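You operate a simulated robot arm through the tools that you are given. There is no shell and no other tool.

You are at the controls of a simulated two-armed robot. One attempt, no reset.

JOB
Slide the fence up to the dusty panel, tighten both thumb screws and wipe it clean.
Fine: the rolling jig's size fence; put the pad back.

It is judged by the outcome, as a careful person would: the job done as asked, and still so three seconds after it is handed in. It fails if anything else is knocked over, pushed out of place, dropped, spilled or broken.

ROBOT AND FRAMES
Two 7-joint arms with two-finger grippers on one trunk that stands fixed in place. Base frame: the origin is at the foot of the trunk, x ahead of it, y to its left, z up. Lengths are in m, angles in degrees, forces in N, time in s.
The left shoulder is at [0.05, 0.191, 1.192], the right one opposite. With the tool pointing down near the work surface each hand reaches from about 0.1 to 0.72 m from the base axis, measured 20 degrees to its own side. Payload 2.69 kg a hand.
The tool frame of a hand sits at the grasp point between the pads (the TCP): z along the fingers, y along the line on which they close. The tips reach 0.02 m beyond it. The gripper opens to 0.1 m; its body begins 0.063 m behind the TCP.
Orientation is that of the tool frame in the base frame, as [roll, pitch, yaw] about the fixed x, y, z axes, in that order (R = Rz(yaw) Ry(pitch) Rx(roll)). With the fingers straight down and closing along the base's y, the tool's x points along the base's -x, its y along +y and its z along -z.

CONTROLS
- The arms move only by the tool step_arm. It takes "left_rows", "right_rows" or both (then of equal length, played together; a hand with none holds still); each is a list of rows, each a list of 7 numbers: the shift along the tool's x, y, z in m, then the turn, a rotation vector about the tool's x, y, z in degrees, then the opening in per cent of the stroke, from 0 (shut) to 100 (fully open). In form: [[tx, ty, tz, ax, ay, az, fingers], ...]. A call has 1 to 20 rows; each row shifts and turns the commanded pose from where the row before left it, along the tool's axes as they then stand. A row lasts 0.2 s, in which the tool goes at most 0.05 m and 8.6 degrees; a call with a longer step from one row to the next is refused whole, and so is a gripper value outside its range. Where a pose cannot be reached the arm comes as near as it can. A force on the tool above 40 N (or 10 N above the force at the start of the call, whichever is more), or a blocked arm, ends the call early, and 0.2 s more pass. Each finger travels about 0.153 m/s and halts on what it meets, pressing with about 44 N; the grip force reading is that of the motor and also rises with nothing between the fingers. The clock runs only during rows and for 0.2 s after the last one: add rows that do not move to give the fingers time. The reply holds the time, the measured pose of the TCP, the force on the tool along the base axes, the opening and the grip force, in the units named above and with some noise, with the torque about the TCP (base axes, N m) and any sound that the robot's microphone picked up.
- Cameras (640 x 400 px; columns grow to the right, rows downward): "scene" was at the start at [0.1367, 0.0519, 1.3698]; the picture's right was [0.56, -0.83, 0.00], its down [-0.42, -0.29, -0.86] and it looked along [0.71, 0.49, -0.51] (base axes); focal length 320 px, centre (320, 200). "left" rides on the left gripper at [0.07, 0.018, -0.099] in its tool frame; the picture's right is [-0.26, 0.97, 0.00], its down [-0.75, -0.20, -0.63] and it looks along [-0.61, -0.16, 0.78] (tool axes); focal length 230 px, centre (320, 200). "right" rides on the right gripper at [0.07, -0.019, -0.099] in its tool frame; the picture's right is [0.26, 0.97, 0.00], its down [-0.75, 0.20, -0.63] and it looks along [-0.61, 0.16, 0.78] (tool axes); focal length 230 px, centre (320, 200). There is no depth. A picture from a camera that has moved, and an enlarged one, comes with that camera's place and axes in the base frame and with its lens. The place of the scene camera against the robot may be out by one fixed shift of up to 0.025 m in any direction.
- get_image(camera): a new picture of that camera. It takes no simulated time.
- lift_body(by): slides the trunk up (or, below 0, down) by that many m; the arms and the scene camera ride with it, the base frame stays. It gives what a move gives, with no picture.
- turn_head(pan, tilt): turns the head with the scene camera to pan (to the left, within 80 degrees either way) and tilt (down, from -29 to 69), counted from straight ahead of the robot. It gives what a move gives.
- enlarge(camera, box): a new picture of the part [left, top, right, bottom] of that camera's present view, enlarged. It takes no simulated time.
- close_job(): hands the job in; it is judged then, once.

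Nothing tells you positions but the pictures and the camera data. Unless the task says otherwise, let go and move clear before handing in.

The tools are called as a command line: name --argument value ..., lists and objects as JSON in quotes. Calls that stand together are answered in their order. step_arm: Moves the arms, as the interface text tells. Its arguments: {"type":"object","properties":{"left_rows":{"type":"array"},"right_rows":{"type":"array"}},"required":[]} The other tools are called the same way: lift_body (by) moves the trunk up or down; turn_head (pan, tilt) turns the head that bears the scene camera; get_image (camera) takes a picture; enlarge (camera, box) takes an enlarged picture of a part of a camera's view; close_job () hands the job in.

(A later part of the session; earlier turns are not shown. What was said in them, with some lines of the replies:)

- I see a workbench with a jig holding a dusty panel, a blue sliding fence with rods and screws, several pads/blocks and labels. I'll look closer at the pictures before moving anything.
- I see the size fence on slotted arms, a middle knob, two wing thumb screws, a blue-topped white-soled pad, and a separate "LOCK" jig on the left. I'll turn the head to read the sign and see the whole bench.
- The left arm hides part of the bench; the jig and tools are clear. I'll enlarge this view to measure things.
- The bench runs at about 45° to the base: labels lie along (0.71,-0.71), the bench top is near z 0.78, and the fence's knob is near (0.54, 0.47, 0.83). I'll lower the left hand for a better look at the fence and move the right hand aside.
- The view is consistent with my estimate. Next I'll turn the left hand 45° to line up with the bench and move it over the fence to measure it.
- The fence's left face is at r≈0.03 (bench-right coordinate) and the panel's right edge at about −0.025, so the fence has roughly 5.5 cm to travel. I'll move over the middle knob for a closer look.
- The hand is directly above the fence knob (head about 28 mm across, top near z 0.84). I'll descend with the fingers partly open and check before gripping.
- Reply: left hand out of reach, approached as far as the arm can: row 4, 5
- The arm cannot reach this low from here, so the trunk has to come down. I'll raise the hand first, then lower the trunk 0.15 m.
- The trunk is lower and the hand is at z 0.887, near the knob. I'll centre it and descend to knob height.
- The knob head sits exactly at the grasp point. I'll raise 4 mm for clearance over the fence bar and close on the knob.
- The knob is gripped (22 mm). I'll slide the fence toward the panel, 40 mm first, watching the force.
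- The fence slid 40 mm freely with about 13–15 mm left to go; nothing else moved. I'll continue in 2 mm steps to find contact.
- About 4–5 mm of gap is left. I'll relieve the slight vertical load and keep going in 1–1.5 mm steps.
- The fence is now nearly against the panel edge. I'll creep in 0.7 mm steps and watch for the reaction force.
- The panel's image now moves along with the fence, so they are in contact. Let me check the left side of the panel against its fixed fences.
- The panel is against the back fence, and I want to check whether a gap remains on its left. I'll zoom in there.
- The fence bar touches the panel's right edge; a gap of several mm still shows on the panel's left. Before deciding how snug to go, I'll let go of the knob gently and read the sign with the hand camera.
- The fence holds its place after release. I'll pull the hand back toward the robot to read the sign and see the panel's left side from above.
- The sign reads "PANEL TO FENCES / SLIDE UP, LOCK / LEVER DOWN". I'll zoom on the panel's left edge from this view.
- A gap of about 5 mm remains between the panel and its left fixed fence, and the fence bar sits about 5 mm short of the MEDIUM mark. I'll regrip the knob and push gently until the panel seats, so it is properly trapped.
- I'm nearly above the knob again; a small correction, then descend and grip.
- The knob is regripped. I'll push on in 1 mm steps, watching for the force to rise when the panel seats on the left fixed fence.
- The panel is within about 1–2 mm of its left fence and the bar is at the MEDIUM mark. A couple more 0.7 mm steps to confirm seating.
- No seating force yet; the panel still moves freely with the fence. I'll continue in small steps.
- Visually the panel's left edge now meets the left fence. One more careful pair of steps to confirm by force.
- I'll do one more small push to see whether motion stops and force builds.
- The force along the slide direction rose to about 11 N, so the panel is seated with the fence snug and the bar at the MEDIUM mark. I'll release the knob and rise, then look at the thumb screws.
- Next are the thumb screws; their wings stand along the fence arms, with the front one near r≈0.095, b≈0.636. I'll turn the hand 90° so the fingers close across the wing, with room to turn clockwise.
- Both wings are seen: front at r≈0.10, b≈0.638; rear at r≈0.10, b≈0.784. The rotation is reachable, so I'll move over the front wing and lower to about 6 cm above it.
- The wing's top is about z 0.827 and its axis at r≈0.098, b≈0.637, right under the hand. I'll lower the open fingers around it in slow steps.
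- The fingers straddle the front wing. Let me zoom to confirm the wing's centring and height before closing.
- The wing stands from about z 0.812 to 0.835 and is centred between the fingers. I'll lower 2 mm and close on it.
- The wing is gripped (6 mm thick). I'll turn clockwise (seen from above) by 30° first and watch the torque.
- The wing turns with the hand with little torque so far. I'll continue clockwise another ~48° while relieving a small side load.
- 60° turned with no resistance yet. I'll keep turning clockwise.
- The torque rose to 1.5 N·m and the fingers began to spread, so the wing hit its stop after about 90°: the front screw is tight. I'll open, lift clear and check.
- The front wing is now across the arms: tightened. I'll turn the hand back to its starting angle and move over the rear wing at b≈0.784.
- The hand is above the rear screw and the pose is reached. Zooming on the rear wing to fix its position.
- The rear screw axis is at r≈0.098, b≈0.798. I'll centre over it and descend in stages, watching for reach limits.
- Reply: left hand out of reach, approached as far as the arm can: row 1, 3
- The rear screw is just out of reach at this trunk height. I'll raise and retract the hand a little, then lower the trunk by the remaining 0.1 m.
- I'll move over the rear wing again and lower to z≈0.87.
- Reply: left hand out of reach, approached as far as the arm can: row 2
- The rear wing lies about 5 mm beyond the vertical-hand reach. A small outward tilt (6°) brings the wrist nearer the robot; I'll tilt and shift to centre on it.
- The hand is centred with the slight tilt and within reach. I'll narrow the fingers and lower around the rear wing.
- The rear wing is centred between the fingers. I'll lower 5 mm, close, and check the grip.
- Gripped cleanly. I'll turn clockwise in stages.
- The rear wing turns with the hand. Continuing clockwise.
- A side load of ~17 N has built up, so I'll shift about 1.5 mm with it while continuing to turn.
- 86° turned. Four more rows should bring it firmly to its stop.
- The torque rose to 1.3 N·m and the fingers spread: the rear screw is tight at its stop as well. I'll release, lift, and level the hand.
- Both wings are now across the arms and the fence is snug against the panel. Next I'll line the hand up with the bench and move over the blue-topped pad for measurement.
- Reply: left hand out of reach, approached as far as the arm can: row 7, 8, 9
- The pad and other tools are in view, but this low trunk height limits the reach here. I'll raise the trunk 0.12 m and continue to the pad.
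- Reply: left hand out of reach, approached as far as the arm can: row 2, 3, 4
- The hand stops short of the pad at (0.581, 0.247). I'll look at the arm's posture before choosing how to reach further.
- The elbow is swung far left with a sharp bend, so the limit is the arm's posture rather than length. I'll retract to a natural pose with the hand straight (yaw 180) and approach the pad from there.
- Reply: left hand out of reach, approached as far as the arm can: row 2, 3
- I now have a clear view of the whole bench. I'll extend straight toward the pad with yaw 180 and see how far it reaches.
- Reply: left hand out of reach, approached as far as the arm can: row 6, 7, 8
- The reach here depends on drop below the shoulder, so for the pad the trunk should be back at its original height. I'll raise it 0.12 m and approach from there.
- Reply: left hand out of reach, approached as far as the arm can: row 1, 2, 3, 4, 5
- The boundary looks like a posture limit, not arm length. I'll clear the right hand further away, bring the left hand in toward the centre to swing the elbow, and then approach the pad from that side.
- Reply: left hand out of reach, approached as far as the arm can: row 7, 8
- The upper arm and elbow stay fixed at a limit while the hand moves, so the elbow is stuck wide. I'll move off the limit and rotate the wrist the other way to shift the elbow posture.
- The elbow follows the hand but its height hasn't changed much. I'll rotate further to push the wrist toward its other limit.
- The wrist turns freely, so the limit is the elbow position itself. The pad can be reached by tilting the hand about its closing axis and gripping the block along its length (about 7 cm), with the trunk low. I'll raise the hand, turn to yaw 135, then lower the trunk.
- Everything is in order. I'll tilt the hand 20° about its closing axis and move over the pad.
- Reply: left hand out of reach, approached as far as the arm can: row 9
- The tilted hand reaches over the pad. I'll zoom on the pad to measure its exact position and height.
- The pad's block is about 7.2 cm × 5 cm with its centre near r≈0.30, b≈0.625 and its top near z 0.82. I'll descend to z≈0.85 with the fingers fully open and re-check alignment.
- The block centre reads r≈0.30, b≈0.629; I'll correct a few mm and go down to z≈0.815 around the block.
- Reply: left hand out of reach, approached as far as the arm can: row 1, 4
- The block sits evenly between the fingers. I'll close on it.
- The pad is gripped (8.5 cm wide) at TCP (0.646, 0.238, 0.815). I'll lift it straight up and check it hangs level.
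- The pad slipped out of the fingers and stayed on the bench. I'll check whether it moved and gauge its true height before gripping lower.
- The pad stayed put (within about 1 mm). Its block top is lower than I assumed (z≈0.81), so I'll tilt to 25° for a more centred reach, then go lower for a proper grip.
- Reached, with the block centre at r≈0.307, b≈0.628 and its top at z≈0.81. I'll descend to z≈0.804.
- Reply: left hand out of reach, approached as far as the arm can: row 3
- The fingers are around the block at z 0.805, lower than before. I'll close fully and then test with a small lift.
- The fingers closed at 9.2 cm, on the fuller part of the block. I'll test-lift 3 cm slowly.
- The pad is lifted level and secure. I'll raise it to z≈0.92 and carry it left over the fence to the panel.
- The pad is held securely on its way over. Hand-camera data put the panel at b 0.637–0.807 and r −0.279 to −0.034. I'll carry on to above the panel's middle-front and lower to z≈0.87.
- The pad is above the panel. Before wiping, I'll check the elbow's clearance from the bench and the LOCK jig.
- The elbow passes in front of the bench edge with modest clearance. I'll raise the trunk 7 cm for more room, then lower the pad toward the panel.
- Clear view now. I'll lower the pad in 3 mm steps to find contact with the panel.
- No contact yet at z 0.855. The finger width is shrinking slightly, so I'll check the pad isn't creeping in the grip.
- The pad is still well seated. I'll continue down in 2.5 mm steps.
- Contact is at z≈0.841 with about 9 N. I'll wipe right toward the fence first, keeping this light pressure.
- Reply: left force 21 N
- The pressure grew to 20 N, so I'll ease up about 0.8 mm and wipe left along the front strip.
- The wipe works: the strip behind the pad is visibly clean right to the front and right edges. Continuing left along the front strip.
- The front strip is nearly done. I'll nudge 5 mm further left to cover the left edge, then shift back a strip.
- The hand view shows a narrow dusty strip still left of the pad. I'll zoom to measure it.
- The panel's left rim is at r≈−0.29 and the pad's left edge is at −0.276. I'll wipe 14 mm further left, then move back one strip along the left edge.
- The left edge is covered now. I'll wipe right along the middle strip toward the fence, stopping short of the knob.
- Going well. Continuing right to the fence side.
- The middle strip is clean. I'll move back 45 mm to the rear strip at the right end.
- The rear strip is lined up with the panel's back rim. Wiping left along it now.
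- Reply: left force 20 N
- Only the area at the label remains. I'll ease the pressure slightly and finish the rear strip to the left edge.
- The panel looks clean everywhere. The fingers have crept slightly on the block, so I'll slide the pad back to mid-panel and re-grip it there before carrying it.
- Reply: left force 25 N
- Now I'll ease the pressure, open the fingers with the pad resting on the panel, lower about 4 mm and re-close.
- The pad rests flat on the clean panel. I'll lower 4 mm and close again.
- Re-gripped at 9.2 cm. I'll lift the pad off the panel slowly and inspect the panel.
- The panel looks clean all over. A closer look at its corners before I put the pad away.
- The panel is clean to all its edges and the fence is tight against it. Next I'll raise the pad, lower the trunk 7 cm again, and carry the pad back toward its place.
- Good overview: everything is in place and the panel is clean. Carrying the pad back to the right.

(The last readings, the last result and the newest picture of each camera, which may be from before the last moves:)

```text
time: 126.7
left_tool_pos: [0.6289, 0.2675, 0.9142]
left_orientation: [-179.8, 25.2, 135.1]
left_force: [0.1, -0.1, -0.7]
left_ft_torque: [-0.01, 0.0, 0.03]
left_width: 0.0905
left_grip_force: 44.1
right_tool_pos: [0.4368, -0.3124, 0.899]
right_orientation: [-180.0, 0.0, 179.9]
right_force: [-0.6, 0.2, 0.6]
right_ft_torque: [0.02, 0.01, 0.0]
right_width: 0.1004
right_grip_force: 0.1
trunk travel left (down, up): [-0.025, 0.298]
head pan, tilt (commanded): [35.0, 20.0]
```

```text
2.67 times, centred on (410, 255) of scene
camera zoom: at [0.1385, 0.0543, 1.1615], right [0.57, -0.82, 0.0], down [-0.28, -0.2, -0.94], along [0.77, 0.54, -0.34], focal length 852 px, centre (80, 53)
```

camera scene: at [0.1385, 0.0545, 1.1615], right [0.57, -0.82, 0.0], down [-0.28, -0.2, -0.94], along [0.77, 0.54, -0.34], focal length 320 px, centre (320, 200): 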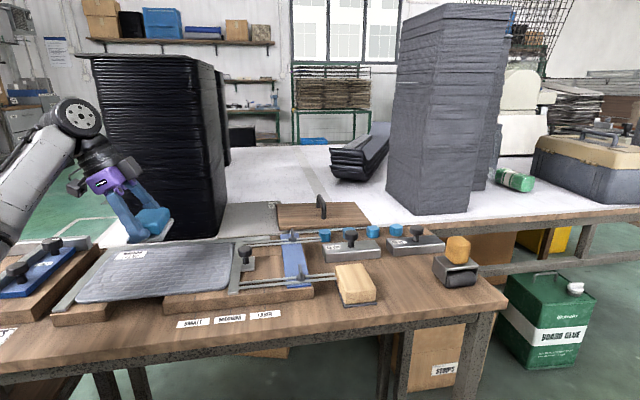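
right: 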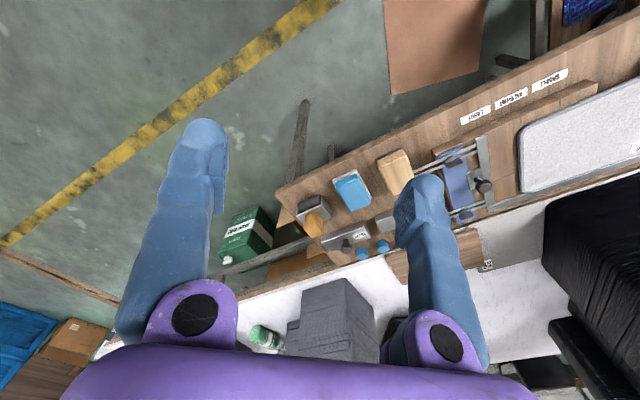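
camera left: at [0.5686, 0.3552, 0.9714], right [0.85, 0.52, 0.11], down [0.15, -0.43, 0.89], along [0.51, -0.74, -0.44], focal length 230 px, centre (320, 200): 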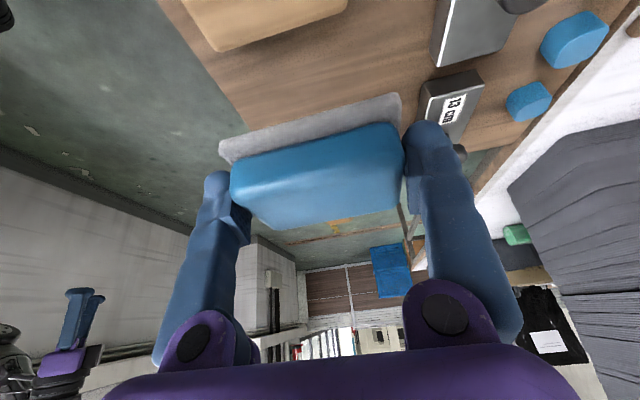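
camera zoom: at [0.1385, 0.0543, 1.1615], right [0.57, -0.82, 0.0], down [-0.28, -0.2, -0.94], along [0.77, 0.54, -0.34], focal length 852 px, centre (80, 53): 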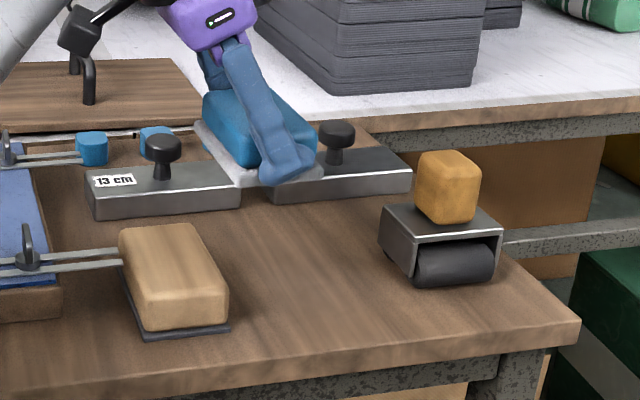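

The pad hangs in the hand exactly as it did at pickup. I'll move out to its home position (r≈0.303, b≈0.628) before descending.

step_arm --left_rows '[[-0.0215, -0.003, 0.0101, 0, 0, 0, 30], [-0.0215, -0.003, 0.0101, 0, 0, 0, 30], [0.0107, 0, 0.0226, 0, 0, 0, 30], [0.0107, 0, 0.0226, 0, 0, 0, 30]]'

get_image --camera "left"

enlarge --camera "scene" --box '[320, 200, 500, 330]'

```text
time: 127.7
left_tool_pos: [0.6586, 0.2281, 0.8602]
left_orientation: [-179.7, 25.2, 135.2]
left_force: [-0.2, 0.1, -0.2]
left_ft_torque: [0.04, -0.02, -0.01]
left_width: 0.0904
left_grip_force: 44.3
right_tool_pos: [0.4371, -0.3118, 0.8979]
right_orientation: [-180.0, 0.0, -180.0]
right_force: [0.7, -0.2, 0.1]
right_ft_torque: [-0.01, 0.02, 0.0]
right_width: 0.1
right_grip_force: 0.0
trunk travel left (down, up): [-0.025, 0.298]
head pan, tilt (commanded): [35.0, 20.0]
```

```text
taken
camera left: at [0.5982, 0.3157, 0.9196], right [0.85, 0.52, 0.11], down [0.15, -0.43, 0.89], along [0.51, -0.74, -0.44], focal length 230 px, centre (320, 200)
```

left: 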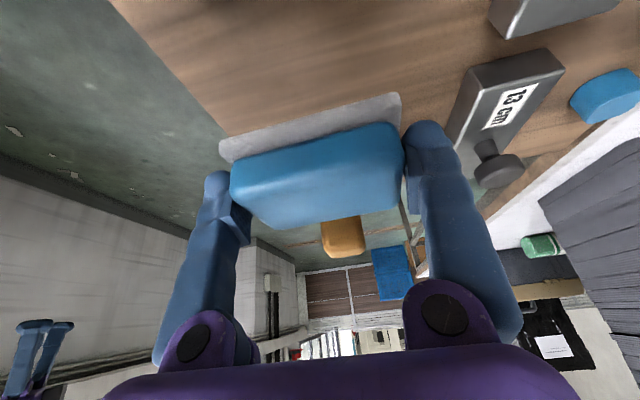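

```text
3.08 times, centred on (410, 265) of scene
camera zoom: at [0.1387, 0.0545, 1.1615], right [0.57, -0.82, 0.0], down [-0.28, -0.2, -0.94], along [0.77, 0.54, -0.34], focal length 984 px, centre (43, 0)
```

zoom: 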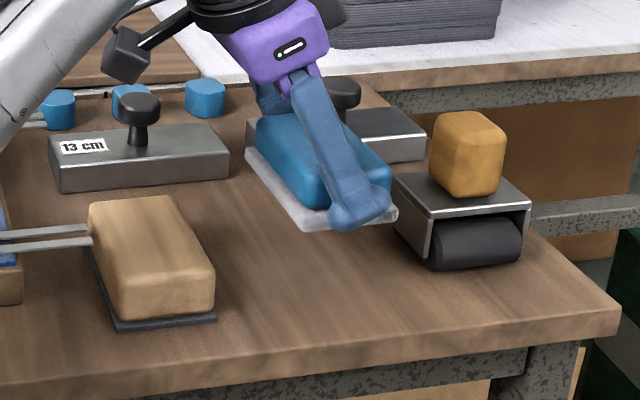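

On target above its home spot. Descending straight down, then the last centimetre slowly.

step_arm --left_rows '[[0.0069, 0.0005, 0.0134, 0, 0, 0, 30], [0.0069, 0.0005, 0.0134, 0, 0, 0, 30], [0.0068, 0, 0.0133, 0, 0, 0, 30], [0.0013, 0, 0.0027, 0, 0, 0, 30], [0.0013, 0, 0.0027, 0, 0, 0, 30]]'

enlarge --camera "scene" --box '[320, 220, 500, 330]'

get_image --camera "left"

```text
time: 128.9
left_tool_pos: [0.6564, 0.2282, 0.8103]
left_orientation: [-179.8, 25.2, 135.3]
left_force: [-0.1, -1.4, -0.8]
left_ft_torque: [-0.01, 0.04, -0.05]
left_width: 0.0903
left_grip_force: 44.1
right_tool_pos: [0.4367, -0.3124, 0.8979]
right_orientation: [-180.0, 0.0, 180.0]
right_force: [0.2, -0.3, 0.4]
right_ft_torque: [0.0, 0.0, -0.05]
right_width: 0.1002
right_grip_force: 0.1
trunk travel left (down, up): [-0.025, 0.298]
head pan, tilt (commanded): [35.0, 20.0]
```

```text
3.56 times, centred on (410, 275) of scene
camera zoom: at [0.1385, 0.0543, 1.1615], right [0.57, -0.82, 0.0], down [-0.28, -0.2, -0.94], along [0.77, 0.54, -0.34], focal length 1137 px, centre (0, -67)
```

zoom: 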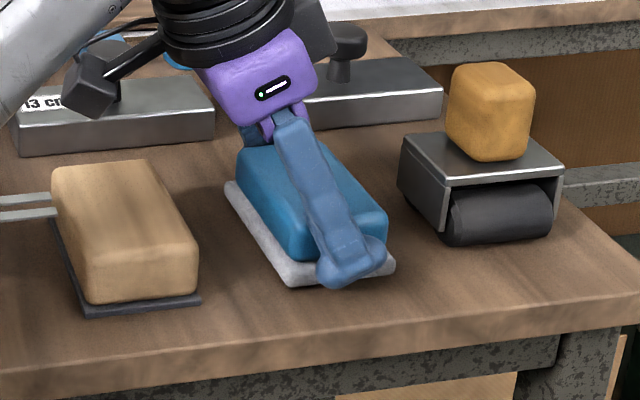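

```text
taken
camera left: at [0.596, 0.3166, 0.8686], right [0.85, 0.52, 0.11], down [0.15, -0.43, 0.89], along [0.51, -0.74, -0.44], focal length 230 px, centre (320, 200)
```

left: 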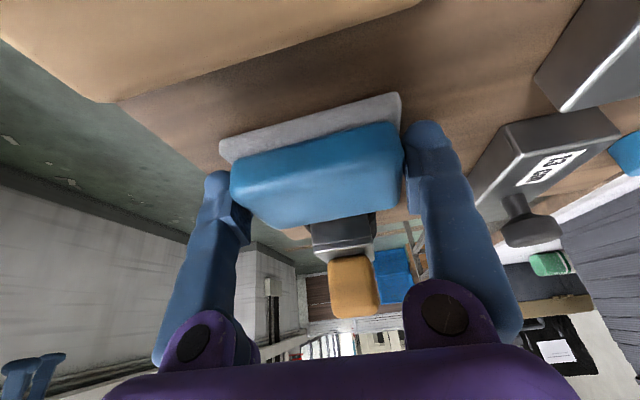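

Nearly down. I'll lower in 1.5–2 mm steps to touch the bench.

step_arm --left_rows '[[0.0009, 0.001, 0.0018, 0, 0, 0, 30], [0.0009, 0, 0.0018, 0, 0, 0, 30], [0.0006, 0, 0.0014, 0, 0, 0, 30]]'

enlarge --camera "scene" --box '[320, 220, 500, 330]'

```text
time: 129.7
left_tool_pos: [0.6574, 0.2291, 0.8084]
left_orientation: [-179.9, 25.4, 135.1]
left_force: [2.2, 1.0, 10.2]
left_ft_torque: [-0.07, 0.38, -0.09]
left_width: 0.0904
left_grip_force: 43.7
right_tool_pos: [0.4368, -0.3123, 0.8982]
right_orientation: [179.9, 0.0, -180.0]
right_force: [-0.2, 0.3, 0.1]
right_ft_torque: [0.0, 0.04, 0.0]
right_width: 0.0998
right_grip_force: 0.0
trunk travel left (down, up): [-0.025, 0.298]
head pan, tilt (commanded): [35.0, 20.0]
```

```text
3.56 times, centred on (410, 275) of scene
camera zoom: at [0.1379, 0.0542, 1.1619], right [0.57, -0.82, 0.0], down [-0.28, -0.2, -0.94], along [0.77, 0.54, -0.34], focal length 1137 px, centre (0, -67)
```

zoom: 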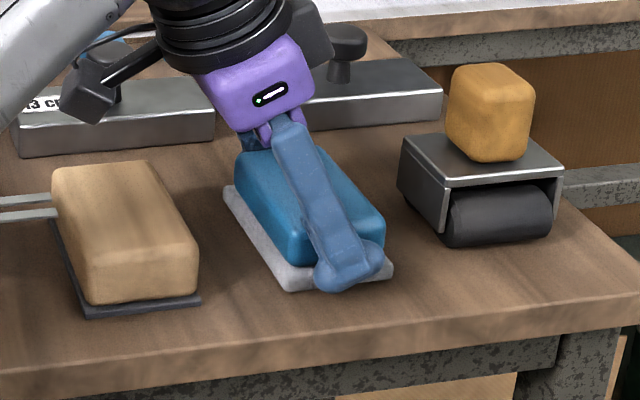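

The pad is back on the bench within about 2 mm of where it was. I'll release it and rise straight up.

step_arm --left_rows '[[-0.0002, 0, -0.0005, 0, 0, 0, 95], [0, 0, 0, 0, 0, 0, 100], [0, 0, 0, 0, 0, 0, 100], [-0.0043, 0, -0.009, 0, 0, 0, 100], [-0.0085, 0, -0.0181, 0, 0, 0, 100], [-0.0128, 0, -0.0271, 0, 0, 0, 100], [0, 0, 0, 0, 0, 0, 100]]'

enlarge --camera "scene" --box '[320, 220, 500, 330]'

get_image --camera "left"

```text
time: 131.3
left_tool_pos: [0.6574, 0.2283, 0.8665]
left_orientation: [-179.7, 25.1, 135.3]
left_force: [0.3, -0.2, 0.4]
left_ft_torque: [0.02, 0.0, 0.02]
left_width: 0.1002
left_grip_force: 0.0
right_tool_pos: [0.4366, -0.3125, 0.8972]
right_orientation: [180.0, 0.0, 179.9]
right_force: [-0.4, 0.2, 0.0]
right_ft_torque: [0.04, -0.03, 0.01]
right_width: 0.1002
right_grip_force: 0.0
trunk travel left (down, up): [-0.025, 0.298]
head pan, tilt (commanded): [35.0, 20.0]
```

```text
3.56 times, centred on (410, 275) of scene
camera zoom: at [0.1384, 0.0543, 1.1615], right [0.57, -0.82, 0.0], down [-0.28, -0.2, -0.94], along [0.77, 0.54, -0.34], focal length 1137 px, centre (0, -67)
```

zoom: 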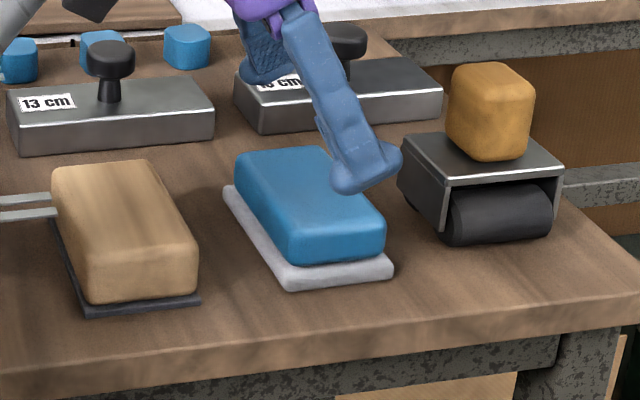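

```text
taken
camera left: at [0.5971, 0.3175, 0.9246], right [0.85, 0.52, 0.1], down [0.15, -0.43, 0.89], along [0.51, -0.74, -0.44], focal length 230 px, centre (320, 200)
```

left: 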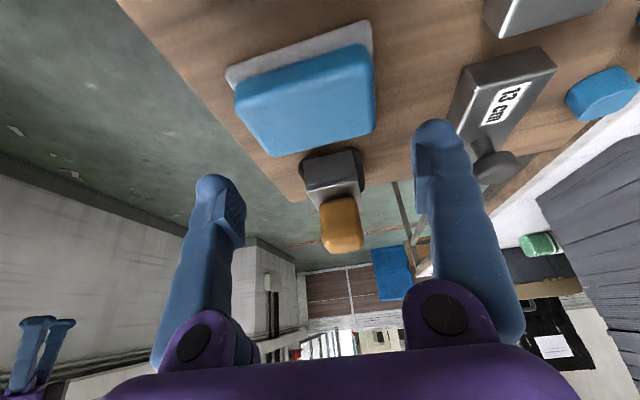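

The pad sits back in its place, upright and within a couple of mm. I'll raise the hand, retract, and level it.

step_arm --left_rows '[[-0.0128, 0, -0.0271, 0, 0, 0, 100], [-0.0128, 0, -0.0271, 0, 0, 0, 100], [0, -0.03, -0.02, 0, 0, 0, 100], [0.02, -0.03, -0.02, 0, 0, 0, 100], [0.03, -0.03, 0, 0, 0, 0, 100], [0.03, -0.03, 0, 0, 0, 0, 100], [0.02, -0.03, 0, 0, 6.3, 0, 100], [0, -0.02, 0, 0, 6.3, 0, 100], [0, 0, 0, 0, 6.3, 0, 100], [0, 0, 0, 0, 6.2, 0, 100]]'

get_image --camera "scene"

```text
time: 133.5
left_tool_pos: [0.4606, 0.186, 0.9194]
left_orientation: [-179.8, 0.0, 135.1]
left_force: [0.2, -0.4, 0.3]
left_ft_torque: [0.02, 0.0, 0.01]
left_width: 0.1
left_grip_force: 0.0
right_tool_pos: [0.4362, -0.3132, 0.8973]
right_orientation: [-180.0, 0.0, -180.0]
right_force: [-0.1, 0.1, 0.4]
right_ft_torque: [-0.01, -0.02, -0.01]
right_width: 0.1003
right_grip_force: 0.0
trunk travel left (down, up): [-0.025, 0.298]
head pan, tilt (commanded): [35.0, 20.0]
```

```text
taken
camera scene: at [0.1384, 0.0543, 1.1615], right [0.57, -0.82, 0.0], down [-0.28, -0.2, -0.94], along [0.77, 0.54, -0.34], focal length 320 px, centre (320, 200)
```

scene: 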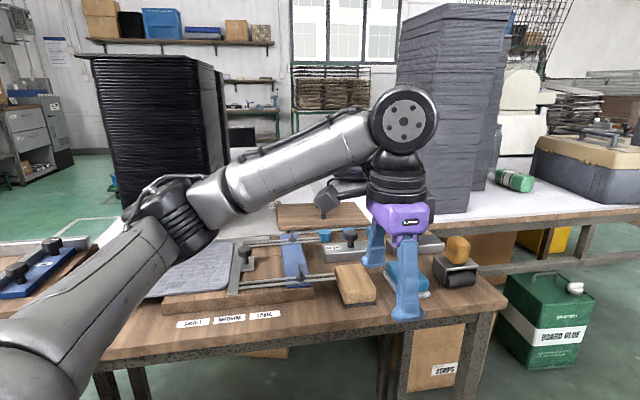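

The hand is clear in front of the bench. I'll raise the trunk back to near its original height and do a final inspection.

lift_body --by 0.22

turn_head --pan 45 --tilt 40

get_image --camera "scene"

```text
time: 135.8
left_tool_pos: [0.4611, 0.1852, 1.1407]
left_orientation: [-179.7, 0.0, 135.0]
left_force: [0.9, -0.6, -0.7]
left_ft_torque: [-0.03, 0.01, 0.01]
left_width: 0.1002
left_grip_force: 0.0
right_tool_pos: [0.4365, -0.3129, 1.1177]
right_orientation: [179.9, 0.1, -180.0]
right_force: [-0.3, 1.0, 0.1]
right_ft_torque: [-0.01, 0.0, 0.02]
right_width: 0.1002
right_grip_force: 0.1
trunk travel left (down, up): [-0.245, 0.078]
head pan, tilt (commanded): [35.0, 20.0]
```

```text
time: 136.7
left_tool_pos: [0.4614, 0.185, 1.1397]
left_orientation: [-179.7, 0.2, 135.0]
left_force: [0.7, -0.2, -0.8]
left_ft_torque: [0.02, 0.02, -0.02]
left_width: 0.1001
left_grip_force: 0.0
right_tool_pos: [0.4367, -0.3124, 1.1182]
right_orientation: [180.0, 0.0, 180.0]
right_force: [0.3, -0.7, 0.7]
right_ft_torque: [-0.02, -0.02, 0.0]
right_width: 0.1001
right_grip_force: 0.0
trunk travel left (down, up): [-0.245, 0.078]
head pan, tilt (commanded): [45.0, 40.0]
```

```text
taken
camera scene: at [0.1223, 0.061, 1.3502], right [0.71, -0.71, 0.0], down [-0.45, -0.45, -0.77], along [0.54, 0.54, -0.64], focal length 320 px, centre (320, 200)
```

scene: 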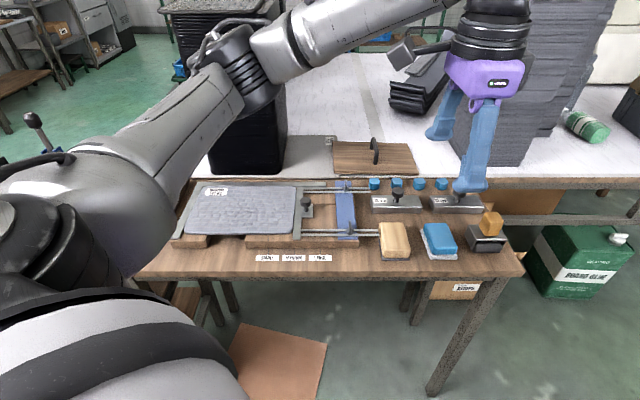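

enlarge --camera "scene" --box '[165, 170, 375, 270]'

enlarge --camera "scene" --box '[350, 160, 530, 280]'

enlarge --camera "scene" --box '[280, 170, 370, 250]'

```text
3.05 times, centred on (270, 220) of scene
camera zoom: at [0.1223, 0.061, 1.3502], right [0.71, -0.71, 0.0], down [-0.45, -0.45, -0.77], along [0.54, 0.54, -0.64], focal length 974 px, centre (472, 139)
```

zoom: 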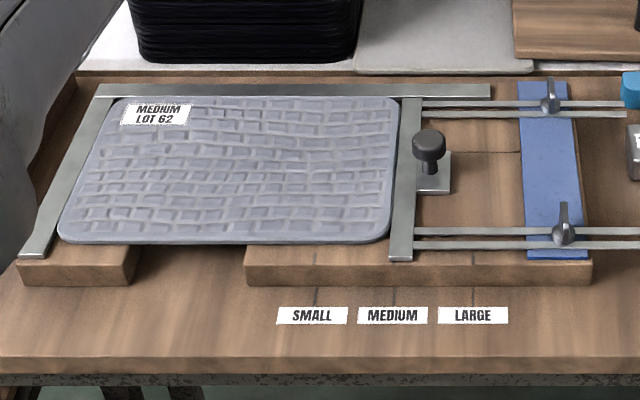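

```text
3.33 times, centred on (440, 220) of scene
camera zoom: at [0.1223, 0.061, 1.3502], right [0.71, -0.71, 0.0], down [-0.45, -0.45, -0.77], along [0.54, 0.54, -0.64], focal length 1066 px, centre (-80, 133)
```

zoom: 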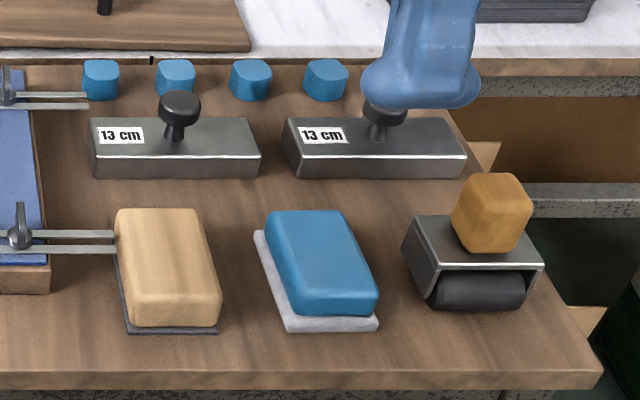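

```text
5.00 times, centred on (325, 210) of scene
camera zoom: at [0.1223, 0.061, 1.3502], right [0.71, -0.71, 0.0], down [-0.45, -0.45, -0.77], along [0.54, 0.54, -0.64], focal length 1598 px, centre (295, 150)
```

zoom: 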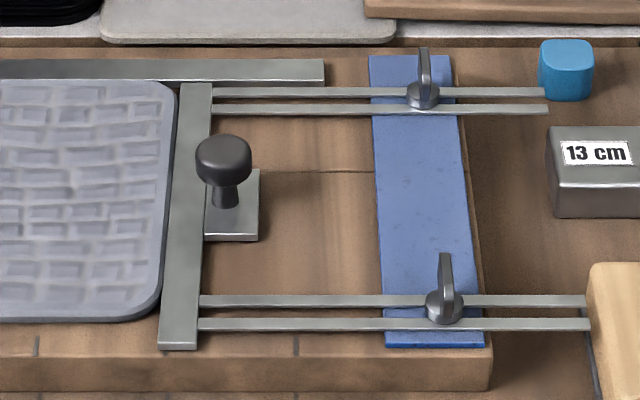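

The fence is snug against the panel with both wings turned to their stops, the panel is clean, and the pad is back in its place. Nothing else has moved and both hands are clear, so I'm handing in.

close_job

```text
The job is handed in.
```

The job is done and handed in. The size fence is up against the panel, both thumb screws are tight, the panel is wiped clean, and the pad is back where it was.

- **Fence:** I slid it until it met the panel, then pushed both about 9 mm further, until the panel sat against the left fixed fence. The fence bar now stands at the MEDIUM mark, which matches the panel's label.
- **Thumb screws:** each turned about 90° clockwise to a firm stop, at roughly 1.3 to 1.5 N·m.
- **Wiping:** I wiped it in three overlapping strips with the blue-topped pad, out to every edge. No dust showed in the close-up pictures afterwards.
- **Pad:** it slipped from the grip on the first try but stayed on the bench. It is now within about 2 mm of its original place, perhaps turned by a degree or two.

In the last pictures nothing else had been disturbed. The arm hid the LOCK jig on the left in those, but it was untouched when last in view after the wiping. Both hands are empty and clear of the bench.
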